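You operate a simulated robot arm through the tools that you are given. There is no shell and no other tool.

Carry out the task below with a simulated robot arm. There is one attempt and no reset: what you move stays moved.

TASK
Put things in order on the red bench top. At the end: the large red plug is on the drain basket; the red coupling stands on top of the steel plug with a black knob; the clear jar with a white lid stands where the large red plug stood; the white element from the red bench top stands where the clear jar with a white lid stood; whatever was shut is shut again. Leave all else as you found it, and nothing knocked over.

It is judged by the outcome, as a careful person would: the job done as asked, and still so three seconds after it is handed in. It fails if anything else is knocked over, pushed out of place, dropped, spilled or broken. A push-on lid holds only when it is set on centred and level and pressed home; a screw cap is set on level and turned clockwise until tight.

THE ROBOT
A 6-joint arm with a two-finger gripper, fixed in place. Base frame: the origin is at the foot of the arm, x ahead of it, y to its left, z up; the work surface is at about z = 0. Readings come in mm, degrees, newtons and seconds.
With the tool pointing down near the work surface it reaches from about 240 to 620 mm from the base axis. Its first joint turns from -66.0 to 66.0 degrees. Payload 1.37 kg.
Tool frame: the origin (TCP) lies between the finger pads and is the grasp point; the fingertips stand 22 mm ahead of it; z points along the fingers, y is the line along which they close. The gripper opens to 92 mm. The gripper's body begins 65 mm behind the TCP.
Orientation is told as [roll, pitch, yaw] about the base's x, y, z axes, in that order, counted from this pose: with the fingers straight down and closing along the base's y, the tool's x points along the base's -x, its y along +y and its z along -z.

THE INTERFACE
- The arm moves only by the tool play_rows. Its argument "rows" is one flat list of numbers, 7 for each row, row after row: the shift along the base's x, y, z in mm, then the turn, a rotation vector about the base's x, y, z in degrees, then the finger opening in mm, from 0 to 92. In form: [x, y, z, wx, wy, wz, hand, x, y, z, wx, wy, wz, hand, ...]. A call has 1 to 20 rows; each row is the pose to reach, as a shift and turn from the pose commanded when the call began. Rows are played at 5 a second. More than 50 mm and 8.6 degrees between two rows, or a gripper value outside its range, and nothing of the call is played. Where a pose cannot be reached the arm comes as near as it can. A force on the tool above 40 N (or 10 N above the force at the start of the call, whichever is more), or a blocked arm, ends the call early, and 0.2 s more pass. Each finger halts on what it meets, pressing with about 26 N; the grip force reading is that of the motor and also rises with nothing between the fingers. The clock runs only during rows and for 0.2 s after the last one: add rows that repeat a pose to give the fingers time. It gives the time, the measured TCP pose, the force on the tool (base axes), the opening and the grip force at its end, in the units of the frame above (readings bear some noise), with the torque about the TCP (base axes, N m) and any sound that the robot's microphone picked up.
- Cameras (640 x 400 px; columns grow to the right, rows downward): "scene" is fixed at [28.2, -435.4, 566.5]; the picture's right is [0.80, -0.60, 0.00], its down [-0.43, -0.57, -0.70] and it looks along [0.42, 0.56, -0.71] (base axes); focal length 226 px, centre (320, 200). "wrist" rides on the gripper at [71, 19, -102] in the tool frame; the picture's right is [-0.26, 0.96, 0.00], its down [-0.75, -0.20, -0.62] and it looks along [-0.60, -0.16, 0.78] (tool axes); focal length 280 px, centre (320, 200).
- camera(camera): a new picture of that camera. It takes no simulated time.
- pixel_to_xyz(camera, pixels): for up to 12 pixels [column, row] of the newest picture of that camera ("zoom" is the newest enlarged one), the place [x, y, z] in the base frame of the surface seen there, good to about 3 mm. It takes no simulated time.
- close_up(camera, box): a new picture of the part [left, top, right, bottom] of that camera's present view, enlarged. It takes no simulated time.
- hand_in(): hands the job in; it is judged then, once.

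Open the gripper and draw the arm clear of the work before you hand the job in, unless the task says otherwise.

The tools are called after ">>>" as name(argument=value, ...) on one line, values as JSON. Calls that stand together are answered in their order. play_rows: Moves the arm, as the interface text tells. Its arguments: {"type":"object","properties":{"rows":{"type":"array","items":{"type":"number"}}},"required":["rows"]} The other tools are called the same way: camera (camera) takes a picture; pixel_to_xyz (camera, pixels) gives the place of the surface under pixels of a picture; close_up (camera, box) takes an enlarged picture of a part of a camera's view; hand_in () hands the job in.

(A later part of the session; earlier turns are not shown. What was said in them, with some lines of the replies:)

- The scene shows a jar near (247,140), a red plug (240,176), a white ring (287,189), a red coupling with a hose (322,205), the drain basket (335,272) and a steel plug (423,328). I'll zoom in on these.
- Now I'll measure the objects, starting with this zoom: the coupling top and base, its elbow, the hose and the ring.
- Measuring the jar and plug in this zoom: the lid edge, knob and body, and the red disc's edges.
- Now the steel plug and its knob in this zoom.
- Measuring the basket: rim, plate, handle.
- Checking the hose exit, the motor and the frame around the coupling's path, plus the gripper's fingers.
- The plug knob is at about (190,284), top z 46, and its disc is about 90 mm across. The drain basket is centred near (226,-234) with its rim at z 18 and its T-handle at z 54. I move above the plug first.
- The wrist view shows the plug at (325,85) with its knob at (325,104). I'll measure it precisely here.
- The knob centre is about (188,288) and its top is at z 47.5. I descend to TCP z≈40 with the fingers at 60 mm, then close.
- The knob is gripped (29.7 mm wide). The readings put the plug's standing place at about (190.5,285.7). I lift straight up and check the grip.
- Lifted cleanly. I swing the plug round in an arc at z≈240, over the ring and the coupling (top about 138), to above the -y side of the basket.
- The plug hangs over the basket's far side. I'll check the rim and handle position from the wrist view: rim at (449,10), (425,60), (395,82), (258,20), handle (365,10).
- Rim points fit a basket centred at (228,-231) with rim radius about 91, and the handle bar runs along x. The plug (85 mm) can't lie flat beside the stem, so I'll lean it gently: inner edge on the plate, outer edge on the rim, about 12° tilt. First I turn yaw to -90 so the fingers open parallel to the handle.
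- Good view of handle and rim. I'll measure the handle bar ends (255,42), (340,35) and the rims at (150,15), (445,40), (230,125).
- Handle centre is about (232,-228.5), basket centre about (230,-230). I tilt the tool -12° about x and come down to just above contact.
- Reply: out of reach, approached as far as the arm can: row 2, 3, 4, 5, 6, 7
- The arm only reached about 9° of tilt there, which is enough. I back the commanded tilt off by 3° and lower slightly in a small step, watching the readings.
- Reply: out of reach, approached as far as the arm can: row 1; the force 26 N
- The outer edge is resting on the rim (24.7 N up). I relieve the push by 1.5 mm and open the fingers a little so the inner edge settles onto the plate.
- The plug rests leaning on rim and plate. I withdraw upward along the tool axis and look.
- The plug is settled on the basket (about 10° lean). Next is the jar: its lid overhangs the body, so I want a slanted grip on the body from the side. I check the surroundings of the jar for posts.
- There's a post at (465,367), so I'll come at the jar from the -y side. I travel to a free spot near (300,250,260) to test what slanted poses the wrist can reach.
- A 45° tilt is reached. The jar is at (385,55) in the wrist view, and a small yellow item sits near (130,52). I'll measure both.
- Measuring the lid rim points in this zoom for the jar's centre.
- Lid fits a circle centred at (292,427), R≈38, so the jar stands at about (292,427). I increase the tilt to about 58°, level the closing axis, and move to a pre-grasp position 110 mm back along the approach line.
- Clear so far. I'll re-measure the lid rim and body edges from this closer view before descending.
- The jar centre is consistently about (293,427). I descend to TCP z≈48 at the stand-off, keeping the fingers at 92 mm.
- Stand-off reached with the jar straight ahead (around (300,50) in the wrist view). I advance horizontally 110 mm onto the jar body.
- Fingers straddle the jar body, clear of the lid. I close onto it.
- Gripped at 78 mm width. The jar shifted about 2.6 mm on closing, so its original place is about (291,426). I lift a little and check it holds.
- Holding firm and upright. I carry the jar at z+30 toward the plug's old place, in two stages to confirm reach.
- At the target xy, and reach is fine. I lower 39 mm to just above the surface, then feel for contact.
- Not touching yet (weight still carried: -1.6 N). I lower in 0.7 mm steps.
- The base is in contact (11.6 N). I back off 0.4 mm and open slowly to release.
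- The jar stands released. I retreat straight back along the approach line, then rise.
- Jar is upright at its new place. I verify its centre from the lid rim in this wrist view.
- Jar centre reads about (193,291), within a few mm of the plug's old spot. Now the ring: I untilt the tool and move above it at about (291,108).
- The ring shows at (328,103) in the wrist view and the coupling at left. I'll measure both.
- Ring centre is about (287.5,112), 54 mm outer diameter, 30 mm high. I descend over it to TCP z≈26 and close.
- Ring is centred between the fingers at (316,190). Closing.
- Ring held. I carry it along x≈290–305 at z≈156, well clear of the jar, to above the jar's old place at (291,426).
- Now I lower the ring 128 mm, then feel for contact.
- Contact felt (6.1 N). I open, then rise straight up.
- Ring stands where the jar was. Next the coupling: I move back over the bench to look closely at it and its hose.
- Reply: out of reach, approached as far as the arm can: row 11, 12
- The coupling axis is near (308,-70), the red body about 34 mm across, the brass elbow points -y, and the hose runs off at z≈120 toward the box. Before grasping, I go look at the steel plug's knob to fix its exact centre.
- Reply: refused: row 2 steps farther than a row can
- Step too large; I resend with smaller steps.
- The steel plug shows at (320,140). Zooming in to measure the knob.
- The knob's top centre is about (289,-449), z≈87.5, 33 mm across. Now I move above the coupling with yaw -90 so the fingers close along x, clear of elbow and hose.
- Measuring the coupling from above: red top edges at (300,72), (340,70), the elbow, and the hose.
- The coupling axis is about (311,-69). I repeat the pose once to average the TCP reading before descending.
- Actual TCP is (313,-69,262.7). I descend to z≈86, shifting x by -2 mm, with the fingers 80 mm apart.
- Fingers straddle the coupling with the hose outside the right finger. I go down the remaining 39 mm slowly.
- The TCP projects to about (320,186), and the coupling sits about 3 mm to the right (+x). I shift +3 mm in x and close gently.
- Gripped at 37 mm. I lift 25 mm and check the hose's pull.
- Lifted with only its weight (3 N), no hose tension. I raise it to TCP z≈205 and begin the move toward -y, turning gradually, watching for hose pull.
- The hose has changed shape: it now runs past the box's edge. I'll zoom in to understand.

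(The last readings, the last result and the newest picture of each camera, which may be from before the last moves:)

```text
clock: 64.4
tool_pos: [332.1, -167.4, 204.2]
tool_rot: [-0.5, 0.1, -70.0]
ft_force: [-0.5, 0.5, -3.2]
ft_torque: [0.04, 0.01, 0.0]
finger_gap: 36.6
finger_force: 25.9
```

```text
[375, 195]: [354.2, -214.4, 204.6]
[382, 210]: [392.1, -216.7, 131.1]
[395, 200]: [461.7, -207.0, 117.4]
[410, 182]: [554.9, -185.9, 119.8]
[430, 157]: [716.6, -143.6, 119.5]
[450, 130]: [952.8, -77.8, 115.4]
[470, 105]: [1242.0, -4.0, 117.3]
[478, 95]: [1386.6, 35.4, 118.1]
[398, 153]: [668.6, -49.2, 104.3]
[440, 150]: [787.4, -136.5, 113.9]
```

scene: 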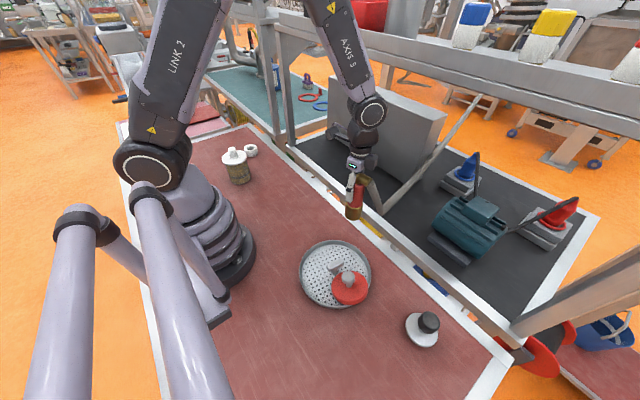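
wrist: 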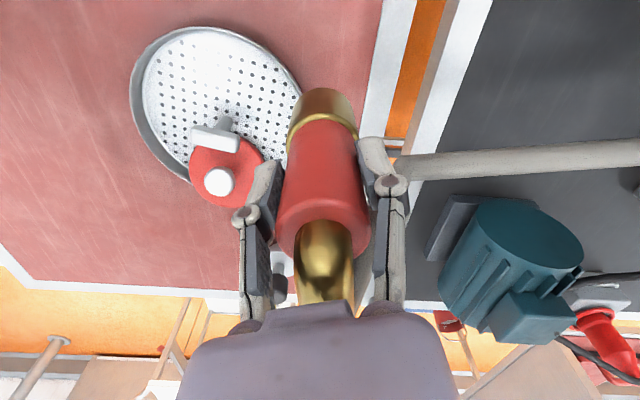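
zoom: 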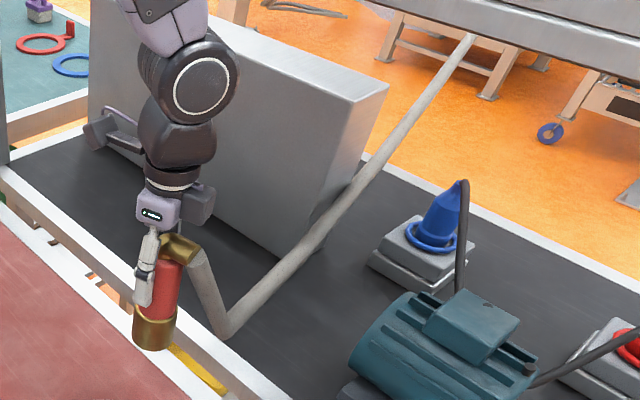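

I compare the box and motor with the original view using the same zoom window, to be sure the hose moved nothing.

>>> close_up(camera="scene", box=[360, 120, 440, 190])

>>> close_up(camera="scene", box=[400, 120, 640, 400])

```text
5.71 times, centred on (400, 155) of scene
```

zoom: 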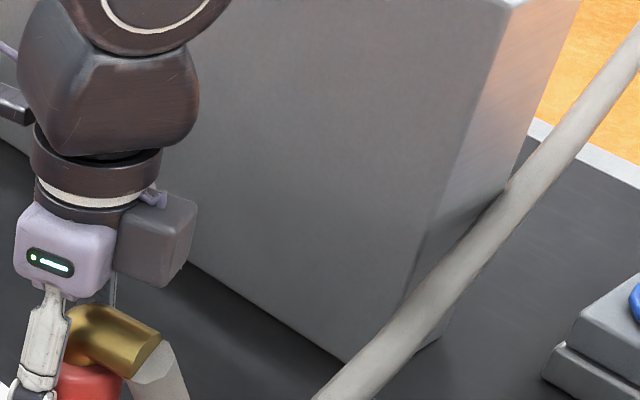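

```text
1.43 times, centred on (520, 260) of scene
```

zoom: 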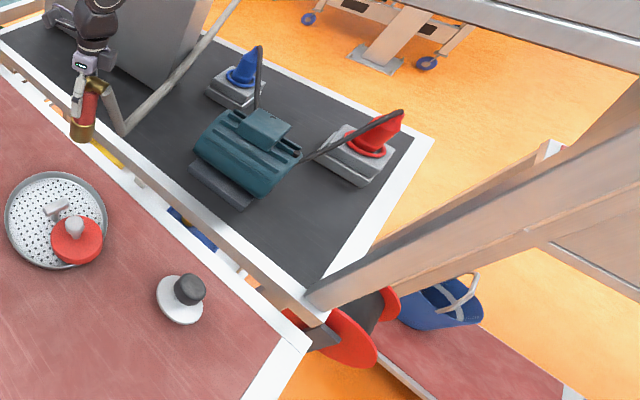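

Box and motor are exactly as before; the hose runs freely. I go on another 100 mm toward -y, turning 20° more.

>>> play_rows(rows=[0, -25, 0, 0, 0, 5, 20, 0, -50, 0, 0, 0, 10, 20, 0, -75, 0, 0, 0, 15, 20, -3, -100, 0, 0, 0, 20, 20, -3, -100, 0, 0, 0, 20, 20])

>>> camera(camera="scene")

>>> close_up(camera="scene", box=[340, 120, 580, 300])

```text
clock: 65.6
tool_pos: [329.9, -267.4, 205.8]
tool_rot: [-0.4, 0.0, -50.0]
ft_force: [0.5, -0.1, -2.9]
ft_torque: [0.0, 0.02, 0.02]
finger_gap: 37.0
finger_force: 26.4
```

```text
taken
```

scene: 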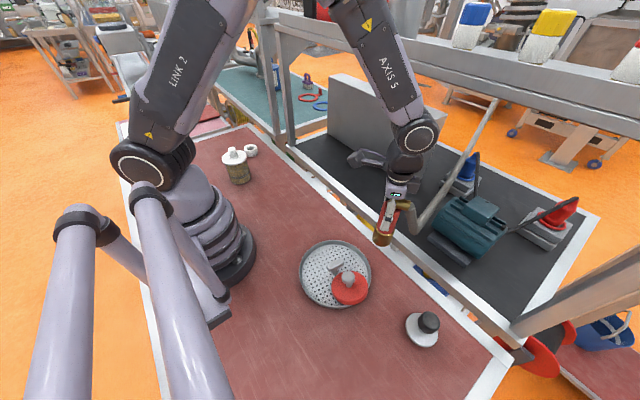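

```text
2.22 times, centred on (460, 210) of scene
```

zoom: 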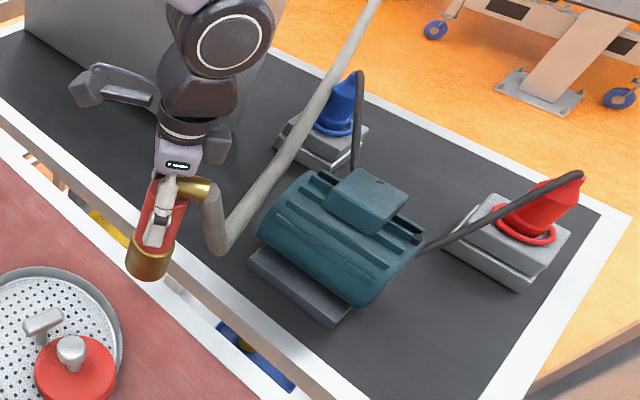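

Force still only the weight (2.9 N). I measure the hose and motor positions now, since the next stretch brings the hose near the motor.

>>> pixel_to_xyz(camera="zoom", pixels=[[222, 245], [250, 205], [290, 145], [330, 80], [265, 225], [300, 185], [345, 180], [405, 200], [350, 300], [365, 175], [300, 310], [320, 130]])

>>> pixel_to_xyz(camera="zoom", pixels=[[205, 190], [212, 215], [356, 90], [358, 150], [310, 100], [360, 40]])

```text
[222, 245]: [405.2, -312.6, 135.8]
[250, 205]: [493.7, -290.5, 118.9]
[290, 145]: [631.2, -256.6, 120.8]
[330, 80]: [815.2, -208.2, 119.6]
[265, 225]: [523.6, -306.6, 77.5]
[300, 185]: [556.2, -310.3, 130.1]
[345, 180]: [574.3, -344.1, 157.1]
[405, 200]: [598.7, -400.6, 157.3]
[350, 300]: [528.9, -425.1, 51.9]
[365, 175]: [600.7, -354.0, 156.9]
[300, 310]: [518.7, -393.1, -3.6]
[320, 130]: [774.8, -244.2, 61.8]
```

```text
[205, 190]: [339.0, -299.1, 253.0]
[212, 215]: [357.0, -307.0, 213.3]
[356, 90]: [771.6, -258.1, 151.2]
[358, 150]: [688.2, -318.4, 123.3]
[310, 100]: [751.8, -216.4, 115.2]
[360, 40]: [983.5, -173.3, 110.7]
```

Hose is at z≈119 and about 20 mm from the motor. It passed the box without any force, so I take a small 25 mm step and check whether the motor reacts.

>>> play_rows(rows=[-1, -8, 4, 0, 0, 2, 20, -2, -16, 8, 0, 0, 4, 20, -3, -25, 12, 0, 0, 6, 20, -3, -25, 12, 0, 0, 6, 20])

>>> close_up(camera="scene", box=[340, 120, 580, 300])

```text
clock: 66.6
tool_pos: [325.1, -291.9, 215.3]
tool_rot: [-0.4, 0.1, -44.1]
ft_force: [0.6, 0.2, -3.1]
ft_torque: [-0.03, 0.01, 0.05]
finger_gap: 37.0
finger_force: 25.7
```

```text
2.22 times, centred on (460, 210) of scene
```

zoom: 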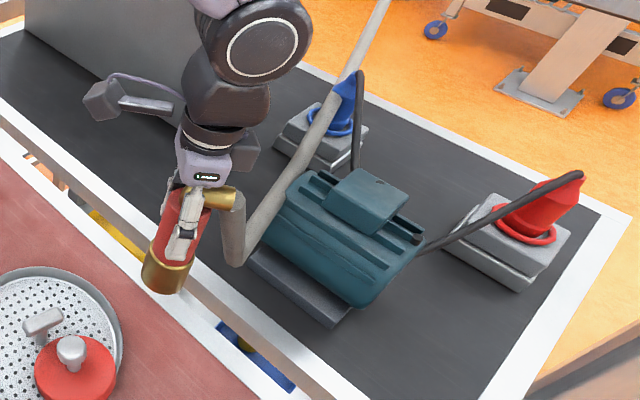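

The motor hasn't moved and the force hasn't changed. Another 45 mm.

>>> play_rows(rows=[-3, -15, 0, 0, 0, 4, 20, -6, -30, 0, 0, 0, 8, 20, -9, -45, 0, 0, 0, 12, 20, -9, -45, 0, 0, 0, 12, 20])

>>> close_up(camera="scene", box=[340, 120, 580, 300])

```text
clock: 67.6
tool_pos: [316.4, -334.4, 214.4]
tool_rot: [-0.4, 0.1, -32.0]
ft_force: [0.0, 0.4, -3.2]
ft_torque: [0.0, 0.0, -0.04]
finger_gap: 37.1
finger_force: 26.4
```

```text
2.22 times, centred on (460, 210) of scene
```

zoom: 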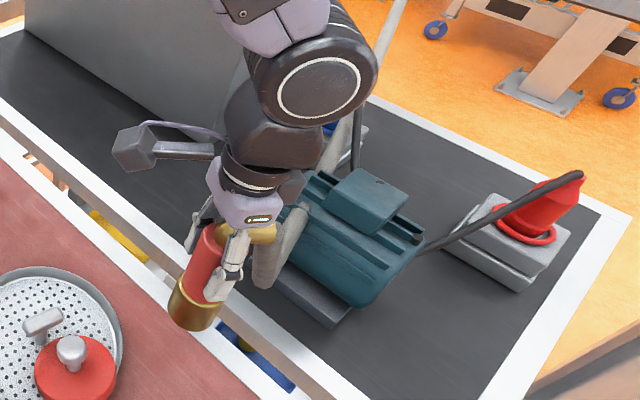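

The hose passes without touching anything. I move on to above the steel plug knob, bottom of the coupling still about 40 mm above it.

>>> play_rows(rows=[-6, -25, 0, 0, 0, 0, 20, -12, -50, 0, 0, 0, 0, 20, -18, -75, 0, 0, 0, 0, 20, -23, -95, 0, 0, 0, 0, 20, -27, -114, 0, 0, 0, 0, 20, -27, -114, 0, 0, 0, 0, 20])

>>> camera(camera="wrist")

>>> camera(camera="scene")

>>> close_up(camera="scene", box=[380, 230, 500, 360])

```text
clock: 69.0
tool_pos: [288.1, -449.2, 215.6]
tool_rot: [-0.4, 0.1, -32.2]
ft_force: [0.1, 0.3, -2.4]
ft_torque: [-0.01, 0.02, 0.02]
finger_gap: 37.1
finger_force: 25.8
```

```text
taken
```

wrist: 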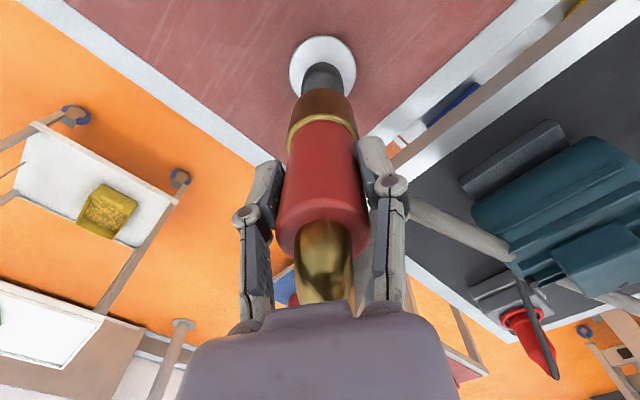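

```text
taken
```

scene: 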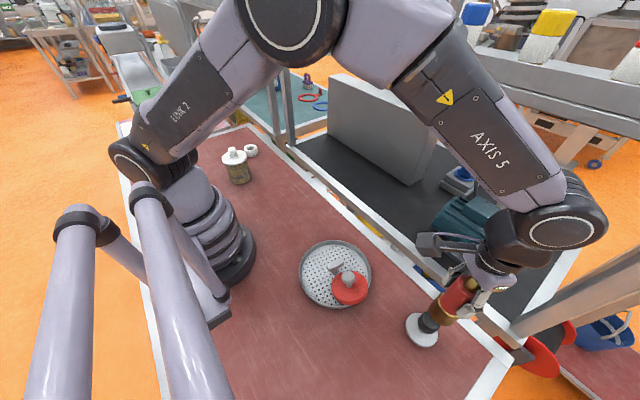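

```text
3.08 times, centred on (440, 295) of scene
```

zoom: 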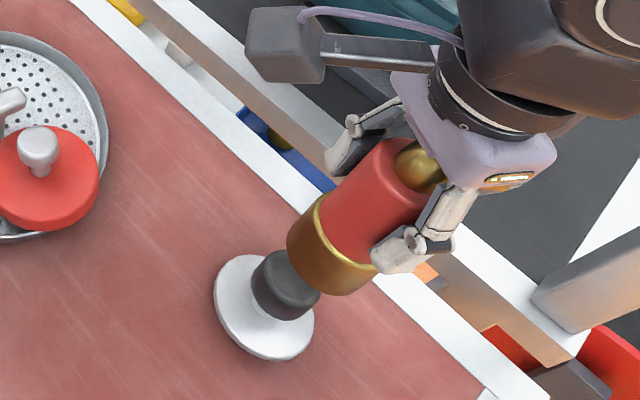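

The coupling is over the knob. I check alignment by measuring points down the shared axis line in this zoom, and repeat the pose reading.

>>> pixel_to_xyz(camera="zoom", pixels=[[280, 293], [288, 285], [318, 258], [327, 250], [333, 244], [358, 221], [374, 207], [264, 307], [225, 280], [250, 345], [305, 340], [310, 325]])

>>> close_up(camera="wrist", box=[260, 20, 400, 160])

>>> play_rows(rows=[0, 0, 0, 0, 0, 0, 20])

>>> play_rows(rows=[0, 0, 0, 0, 0, 0, 20])

```text
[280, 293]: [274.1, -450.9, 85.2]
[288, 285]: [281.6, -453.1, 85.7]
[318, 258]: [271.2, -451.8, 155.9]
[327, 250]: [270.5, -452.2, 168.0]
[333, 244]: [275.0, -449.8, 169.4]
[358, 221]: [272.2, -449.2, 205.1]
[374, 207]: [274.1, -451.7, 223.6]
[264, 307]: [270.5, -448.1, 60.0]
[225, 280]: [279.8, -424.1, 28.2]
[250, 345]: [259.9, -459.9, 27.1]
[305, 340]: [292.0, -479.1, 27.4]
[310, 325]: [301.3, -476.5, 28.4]
```

```text
2.86 times, centred on (330, 90) of wrist
```

zoom: 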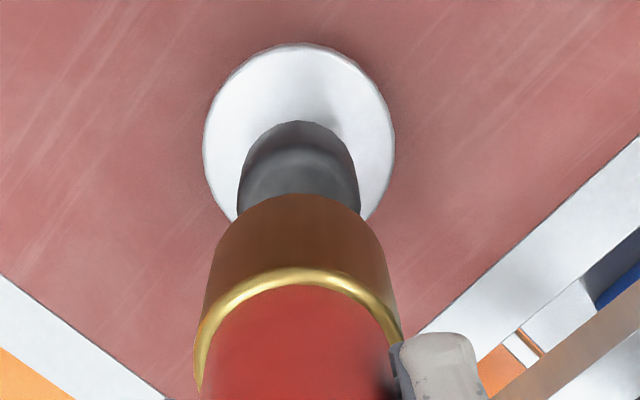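

```text
clock: 69.4
tool_pos: [287.3, -448.9, 216.3]
tool_rot: [-0.4, 0.0, -32.1]
ft_force: [0.1, 0.4, -2.3]
ft_torque: [0.02, 0.03, 0.01]
finger_gap: 36.8
finger_force: 26.0
```

```text
clock: 69.8
tool_pos: [287.6, -448.9, 216.6]
tool_rot: [-0.4, 0.1, -32.0]
ft_force: [-0.3, 0.4, -3.3]
ft_torque: [0.0, 0.0, -0.01]
finger_gap: 36.8
finger_force: 25.8
```

Laterally the coupling is about 1.3 mm toward -y of the knob. For x, I sample more front-surface points on the knob and brass to average out noise.

>>> close_up(camera="scene", box=[400, 260, 470, 345])

```text
4.71 times, centred on (435, 302) of scene
```

zoom: 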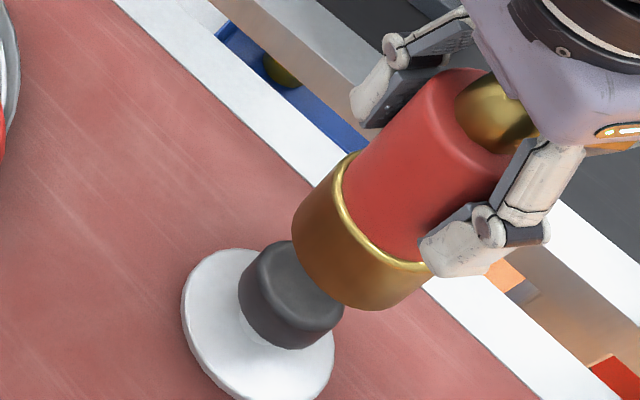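

>>> pixel_to_xyz(camera="zoom", pixels=[[258, 300], [264, 308], [270, 316], [278, 322], [286, 328], [294, 333], [252, 292], [262, 316], [272, 326], [268, 300], [248, 284], [302, 336]])

>>> pixel_to_xyz(camera="zoom", pixels=[[310, 225], [318, 235], [326, 245], [336, 255], [346, 265], [358, 275], [370, 285], [322, 250], [332, 262], [344, 274], [305, 215], [385, 295]])

>>> pixel_to_xyz(camera="zoom", pixels=[[355, 190], [365, 200], [375, 210], [385, 220], [395, 230], [405, 240], [375, 160], [385, 170], [395, 180], [405, 190], [415, 200], [425, 210]])

```text
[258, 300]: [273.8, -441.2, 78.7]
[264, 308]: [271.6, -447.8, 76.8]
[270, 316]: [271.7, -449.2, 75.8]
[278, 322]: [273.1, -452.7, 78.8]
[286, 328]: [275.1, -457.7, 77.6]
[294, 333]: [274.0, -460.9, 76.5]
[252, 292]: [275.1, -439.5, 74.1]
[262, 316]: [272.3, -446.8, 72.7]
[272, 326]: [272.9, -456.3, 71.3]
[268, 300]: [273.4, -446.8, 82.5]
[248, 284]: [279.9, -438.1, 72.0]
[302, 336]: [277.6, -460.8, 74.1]
```

```text
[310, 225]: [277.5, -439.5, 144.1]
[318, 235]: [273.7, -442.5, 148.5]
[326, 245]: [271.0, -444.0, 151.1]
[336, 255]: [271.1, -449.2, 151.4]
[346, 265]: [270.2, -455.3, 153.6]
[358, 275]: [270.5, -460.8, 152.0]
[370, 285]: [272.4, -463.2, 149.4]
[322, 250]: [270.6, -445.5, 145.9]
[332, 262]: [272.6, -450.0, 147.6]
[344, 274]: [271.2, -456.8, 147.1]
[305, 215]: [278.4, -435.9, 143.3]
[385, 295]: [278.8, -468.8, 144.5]
```

```text
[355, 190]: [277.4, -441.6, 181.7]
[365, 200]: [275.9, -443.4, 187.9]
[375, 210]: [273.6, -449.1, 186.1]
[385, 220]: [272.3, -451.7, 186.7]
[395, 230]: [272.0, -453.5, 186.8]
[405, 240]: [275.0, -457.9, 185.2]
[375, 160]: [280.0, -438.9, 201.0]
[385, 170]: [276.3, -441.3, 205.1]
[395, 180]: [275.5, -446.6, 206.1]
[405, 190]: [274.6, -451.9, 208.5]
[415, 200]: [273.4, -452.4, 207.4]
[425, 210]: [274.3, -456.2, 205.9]
```

Fits: knob centre ≈ (288.5,-450), coupling axis ≈ (291.7,-452.2). I correct by (-2.5,+2) mm and lower 36 mm to just above the knob.

>>> play_rows(rows=[-2.5, 2, 0, 0, 0, 0, 20, -2.5, 2, -12, 0, 0, 0, 20, -2.5, 2, -24, 0, 0, 0, 20, -2.5, 2, -32, 0, 0, 0, 20, -2.5, 2, -36, 0, 0, 0, 20, -2.5, 2, -36, 0, 0, 0, 20])

>>> close_up(camera="scene", box=[400, 260, 470, 345])

>>> close_up(camera="wrist", box=[260, 20, 400, 160])

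```text
clock: 71.2
tool_pos: [285.4, -446.1, 180.8]
tool_rot: [-0.5, 0.0, -32.1]
ft_force: [0.2, -0.6, -2.1]
ft_torque: [-0.01, 0.0, -0.02]
finger_gap: 36.7
finger_force: 26.1
```

```text
4.71 times, centred on (435, 302) of scene
```

zoom: 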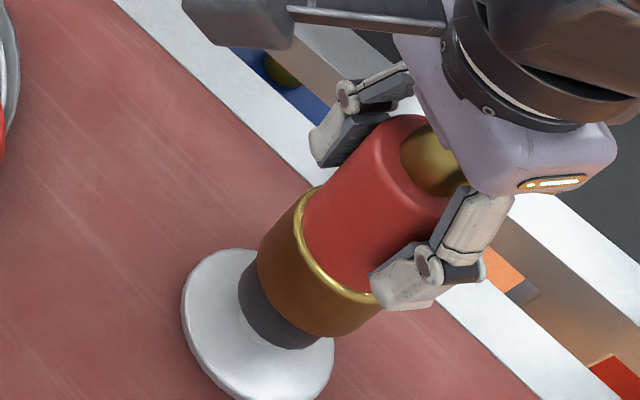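

```text
2.86 times, centred on (330, 90) of wrist
```

zoom: 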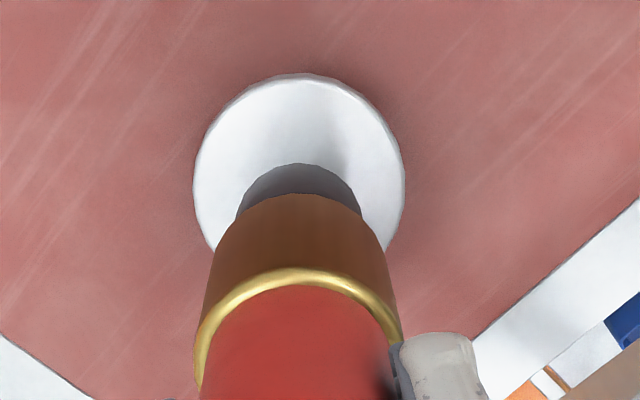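

Lateral alignment looks good in both views. I sample once more to verify the x offset before contact.

>>> pixel_to_xyz(camera="zoom", pixels=[[240, 220], [270, 210], [300, 200], [330, 210], [360, 220], [255, 185], [300, 172], [345, 185], [215, 170], [385, 170], [300, 85], [275, 240]])

>>> close_up(camera="scene", box=[400, 260, 470, 345])

>>> pixel_to_xyz(camera="zoom", pixels=[[265, 260], [275, 270], [285, 280], [295, 290], [310, 300], [325, 310], [345, 325], [262, 318], [270, 326], [280, 332], [250, 302], [292, 340]])

```text
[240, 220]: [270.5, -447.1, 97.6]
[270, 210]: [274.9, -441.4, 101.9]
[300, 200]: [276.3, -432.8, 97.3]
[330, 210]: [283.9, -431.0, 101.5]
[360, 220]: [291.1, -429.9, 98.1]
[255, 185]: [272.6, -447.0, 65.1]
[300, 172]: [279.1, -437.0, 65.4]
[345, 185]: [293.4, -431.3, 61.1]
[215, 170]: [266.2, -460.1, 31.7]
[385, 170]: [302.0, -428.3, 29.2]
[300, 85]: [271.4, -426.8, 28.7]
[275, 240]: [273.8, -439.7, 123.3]
```

```text
4.71 times, centred on (435, 302) of scene
```

zoom: 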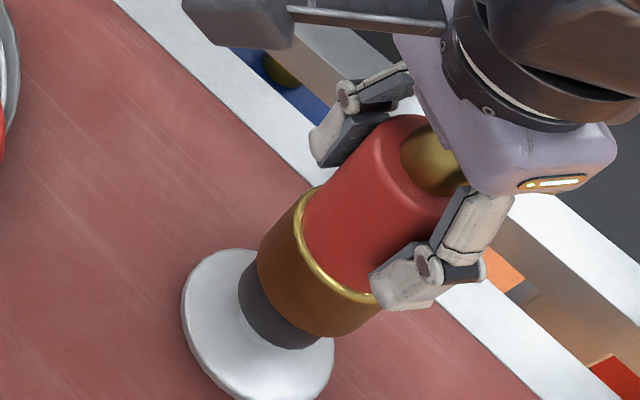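

```text
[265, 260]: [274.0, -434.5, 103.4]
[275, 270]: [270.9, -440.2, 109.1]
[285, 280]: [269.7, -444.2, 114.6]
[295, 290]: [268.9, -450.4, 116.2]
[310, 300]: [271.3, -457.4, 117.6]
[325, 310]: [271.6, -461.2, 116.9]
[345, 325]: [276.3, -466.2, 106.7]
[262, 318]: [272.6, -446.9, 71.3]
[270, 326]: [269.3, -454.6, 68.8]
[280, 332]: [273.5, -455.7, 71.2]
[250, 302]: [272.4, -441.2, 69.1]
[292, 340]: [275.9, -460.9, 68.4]
```

Remaining offset is about (+2,-1) mm, so I shift (-1.5,+0.8) and lower until contact.

>>> play_rows(rows=[-1.5, 0.8, 0, 0, 0, 0, 20, -1.5, 0.8, -1.5, 0, 0, 0, 20, -1.5, 0.8, -3, 0, 0, 0, 20, -1.5, 0.8, -3, 0, 0, 0, 20])

>>> play_rows(rows=[0, 0, -0.8, 0, 0, 0, 20, 0, 0, -1.6, 0, 0, 0, 20, 0, 0, -1.6, 0, 0, 0, 20])

```text
clock: 72.2
tool_pos: [283.7, -446.1, 177.7]
tool_rot: [-0.4, 0.2, -32.1]
ft_force: [-0.6, 0.8, -1.6]
ft_torque: [-0.01, 0.02, -0.04]
finger_gap: 36.7
finger_force: 25.7
```

```text
clock: 73.0
tool_pos: [284.7, -445.6, 175.0]
tool_rot: [-0.4, 0.0, -32.1]
ft_force: [0.2, 0.1, -3.0]
ft_torque: [0.03, 0.03, 0.02]
finger_gap: 36.9
finger_force: 25.7
```

No contact yet (-3.0 N, weight only). Continuing down in small steps.

>>> play_rows(rows=[0, 0, -0.7, 0, 0, 0, 20, 0, 0, -1.4, 0, 0, 0, 20, 0, 0, -1.4, 0, 0, 0, 20])

>>> close_up(camera="scene", box=[400, 260, 470, 345])

```text
clock: 73.8
tool_pos: [284.8, -447.3, 175.3]
tool_rot: [-0.4, 0.0, -32.1]
ft_force: [-1.9, 2.0, 10.7]
ft_torque: [0.31, 0.12, -0.02]
finger_gap: 36.7
finger_force: 26.2
```

```text
4.71 times, centred on (435, 302) of scene
```

zoom: 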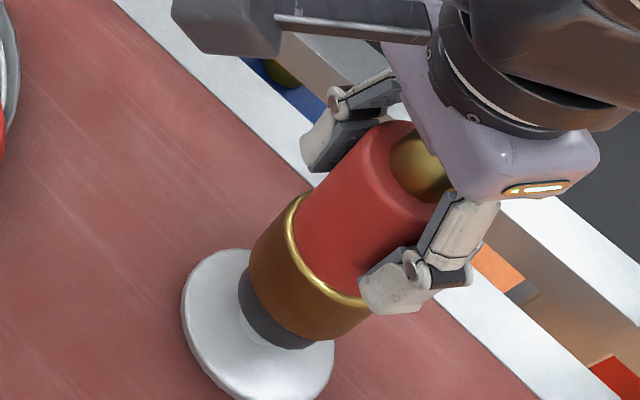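

Contact (about 13 N change). I ease up 0.5 mm and open the fingers slightly, then check that it stands.

>>> play_rows(rows=[0, 0, 0.5, 0, 0, 0, 28, 0, 0, 0.5, 0, 0, 0, 36, 0, 0, 0.5, 0, 0, 0, 40, 0, 0, 0.5, 0, 0, 0, 43, 0, 0, 0.5, 0, 0, 0, 43, 0, 0, 0.5, 0, 0, 0, 43])

>>> close_up(camera="scene", box=[400, 260, 470, 345])

>>> camera(camera="wrist")

```text
clock: 75.2
tool_pos: [283.5, -445.9, 175.5]
tool_rot: [-0.4, 0.0, -32.1]
ft_force: [-0.3, 0.2, -0.2]
ft_torque: [0.0, 0.0, 0.01]
finger_gap: 43.0
finger_force: 0.0
```

```text
4.71 times, centred on (435, 302) of scene
```

zoom: 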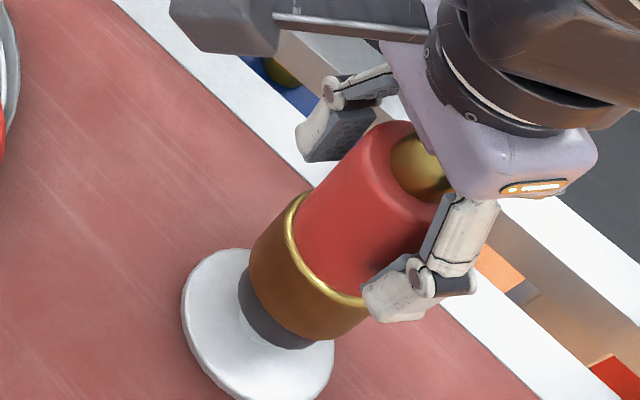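

```text
taken
```

wrist: 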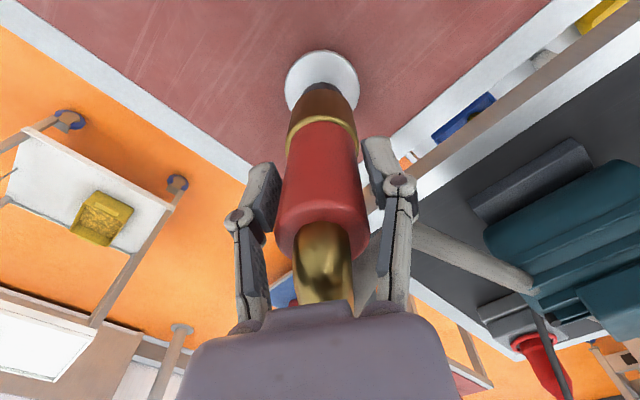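

The coupling stands free on the knob (force ~0). I open to 60 mm and rise straight up, slowly at first.

>>> play_rows(rows=[0, 0, 0, 0, 0, 0, 50, 0, 0, 0, 0, 0, 0, 60, 0, 0, 0, 0, 0, 0, 60, 0, 0, 10, 0, 0, 0, 60, 0, 0, 22, 0, 0, 0, 60, 0, 0, 36, 0, 0, 0, 60, 0, 0, 52, 0, 0, 0, 60, 0, 0, 70, 0, 0, 0, 60, 0, 0, 90, 0, 0, 0, 60, 0, 0, 110, 0, 0, 0, 60])

>>> camera(camera="wrist")

>>> close_up(camera="scene", box=[390, 220, 510, 345])

```text
clock: 77.4
tool_pos: [283.3, -448.4, 287.1]
tool_rot: [-0.4, 0.2, -32.1]
ft_force: [-0.9, 0.5, -0.4]
ft_torque: [0.01, -0.03, 0.02]
finger_gap: 60.3
finger_force: 0.0
```

```text
taken
```

wrist: 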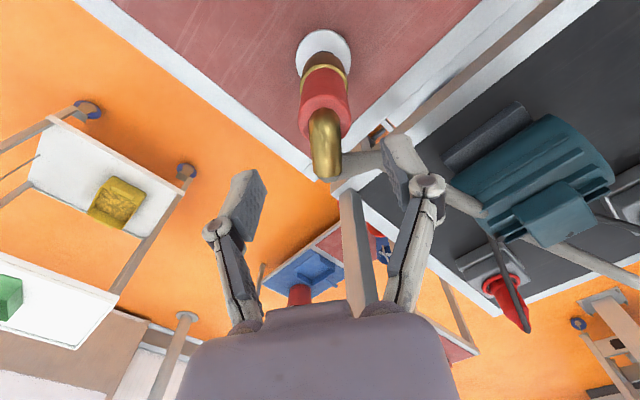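

```text
3.20 times, centred on (450, 282) of scene
```

zoom: 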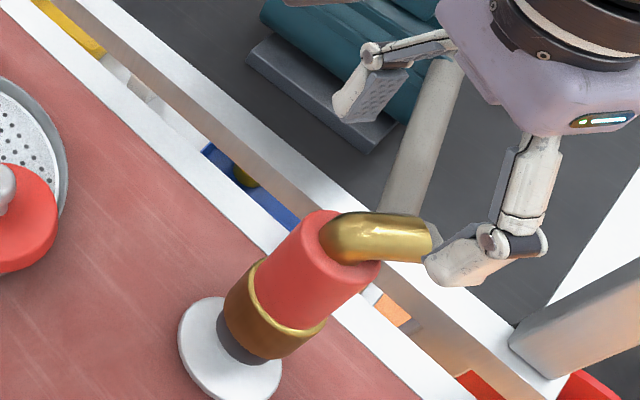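

Fingers are clear above the elbow. I rise further and swing the arm back to the starting area.

>>> play_rows(rows=[0, 0, 25, 0, 0, 0, 60, 0, 0, 50, 0, 0, 0, 60, 0, 40, 50, 0, 0, 3, 60, 3, 85, 50, 0, 0, 6, 60, 10, 130, 50, 0, 0, 9, 60, 20, 175, 50, 0, 0, 12, 60, 35, 220, 50, 0, 0, 15, 60, 50, 265, 50, 0, 0, 18, 60, 65, 310, 50, 0, 0, 21, 60, 75, 355, 50, 0, 0, 24, 60, 85, 400, 50, 0, 0, 28, 60, 90, 445, 50, 0, 0, 32, 60, 90, 445, 50, 0, 0, 32, 60])

>>> camera(camera="scene")

>>> close_up(camera="scene", box=[290, 220, 510, 360])

>>> close_up(camera="scene", box=[200, 110, 360, 210])

```text
clock: 80.2
tool_pos: [373.4, -4.3, 336.1]
tool_rot: [-0.4, 0.0, -0.1]
ft_force: [-0.3, 0.0, 0.0]
ft_torque: [-0.03, -0.03, 0.0]
finger_gap: 60.0
finger_force: 0.1
```

```text
taken
```

scene: 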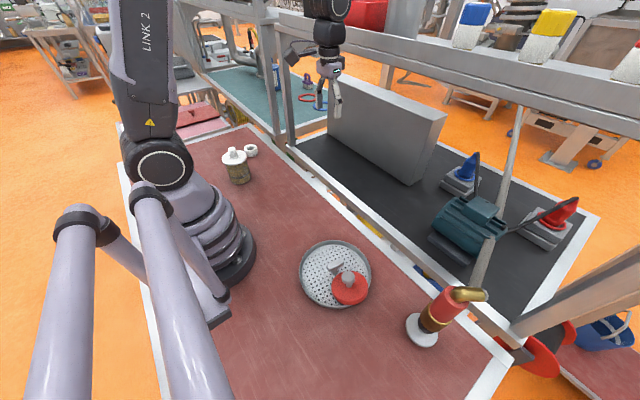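

```text
2.86 times, centred on (400, 290) of scene
```

zoom: 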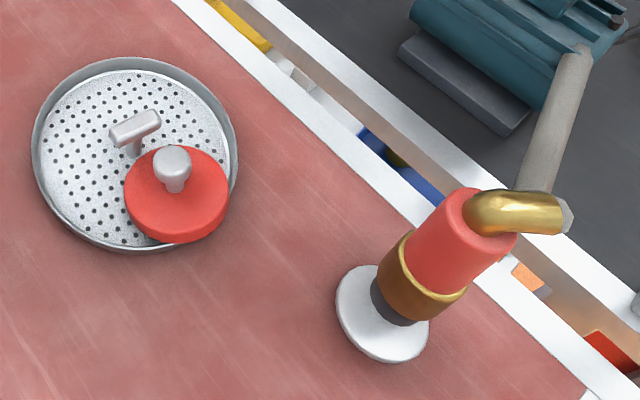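

```text
4.00 times, centred on (280, 160) of scene
```

zoom: 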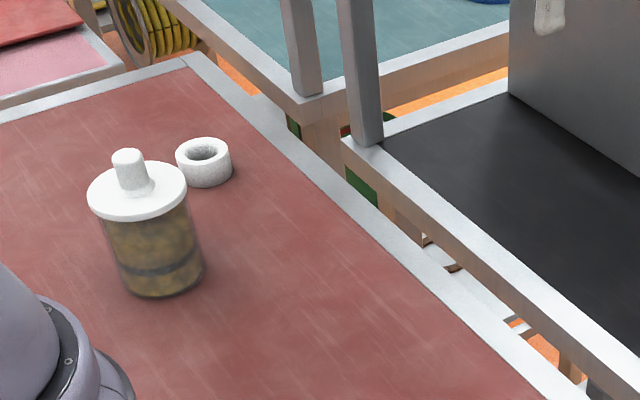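

All four items are in place: the plug rests on the basket, the coupling stands level on the black knob, the closed jar is at the plug's old spot, and the white ring is at the jar's old spot. The gripper is open and clear at (373,-4,336), so I hand in.

>>> hand_in()

```text
The job is handed in.
```

All four moves are done and the job is handed in. In the last pictures everything was standing, and the gripper was open and clear of the bench.

- **Large red plug:** it is on the drain basket. It is too wide to lie flat beside the handle stem, so it leans at about 10°, with one edge on the plate and the other on the rim.
- **Red coupling:** it stands upright on the black knob of the steel plug and held steady for about five seconds after I let go. As I carried it, its hose swept past the grey box and the motor. I felt no pull, and neither looked moved in the pictures.
- **Clear jar:** it stands where the red plug was, within about 4 mm by my measurements. I gripped it by the body, so the lid stayed shut throughout.
- **White ring:** I took this to be the white element; it stands where the jar was.

I didn't touch anything else on the bench, including a small yellow item near the arm's base.
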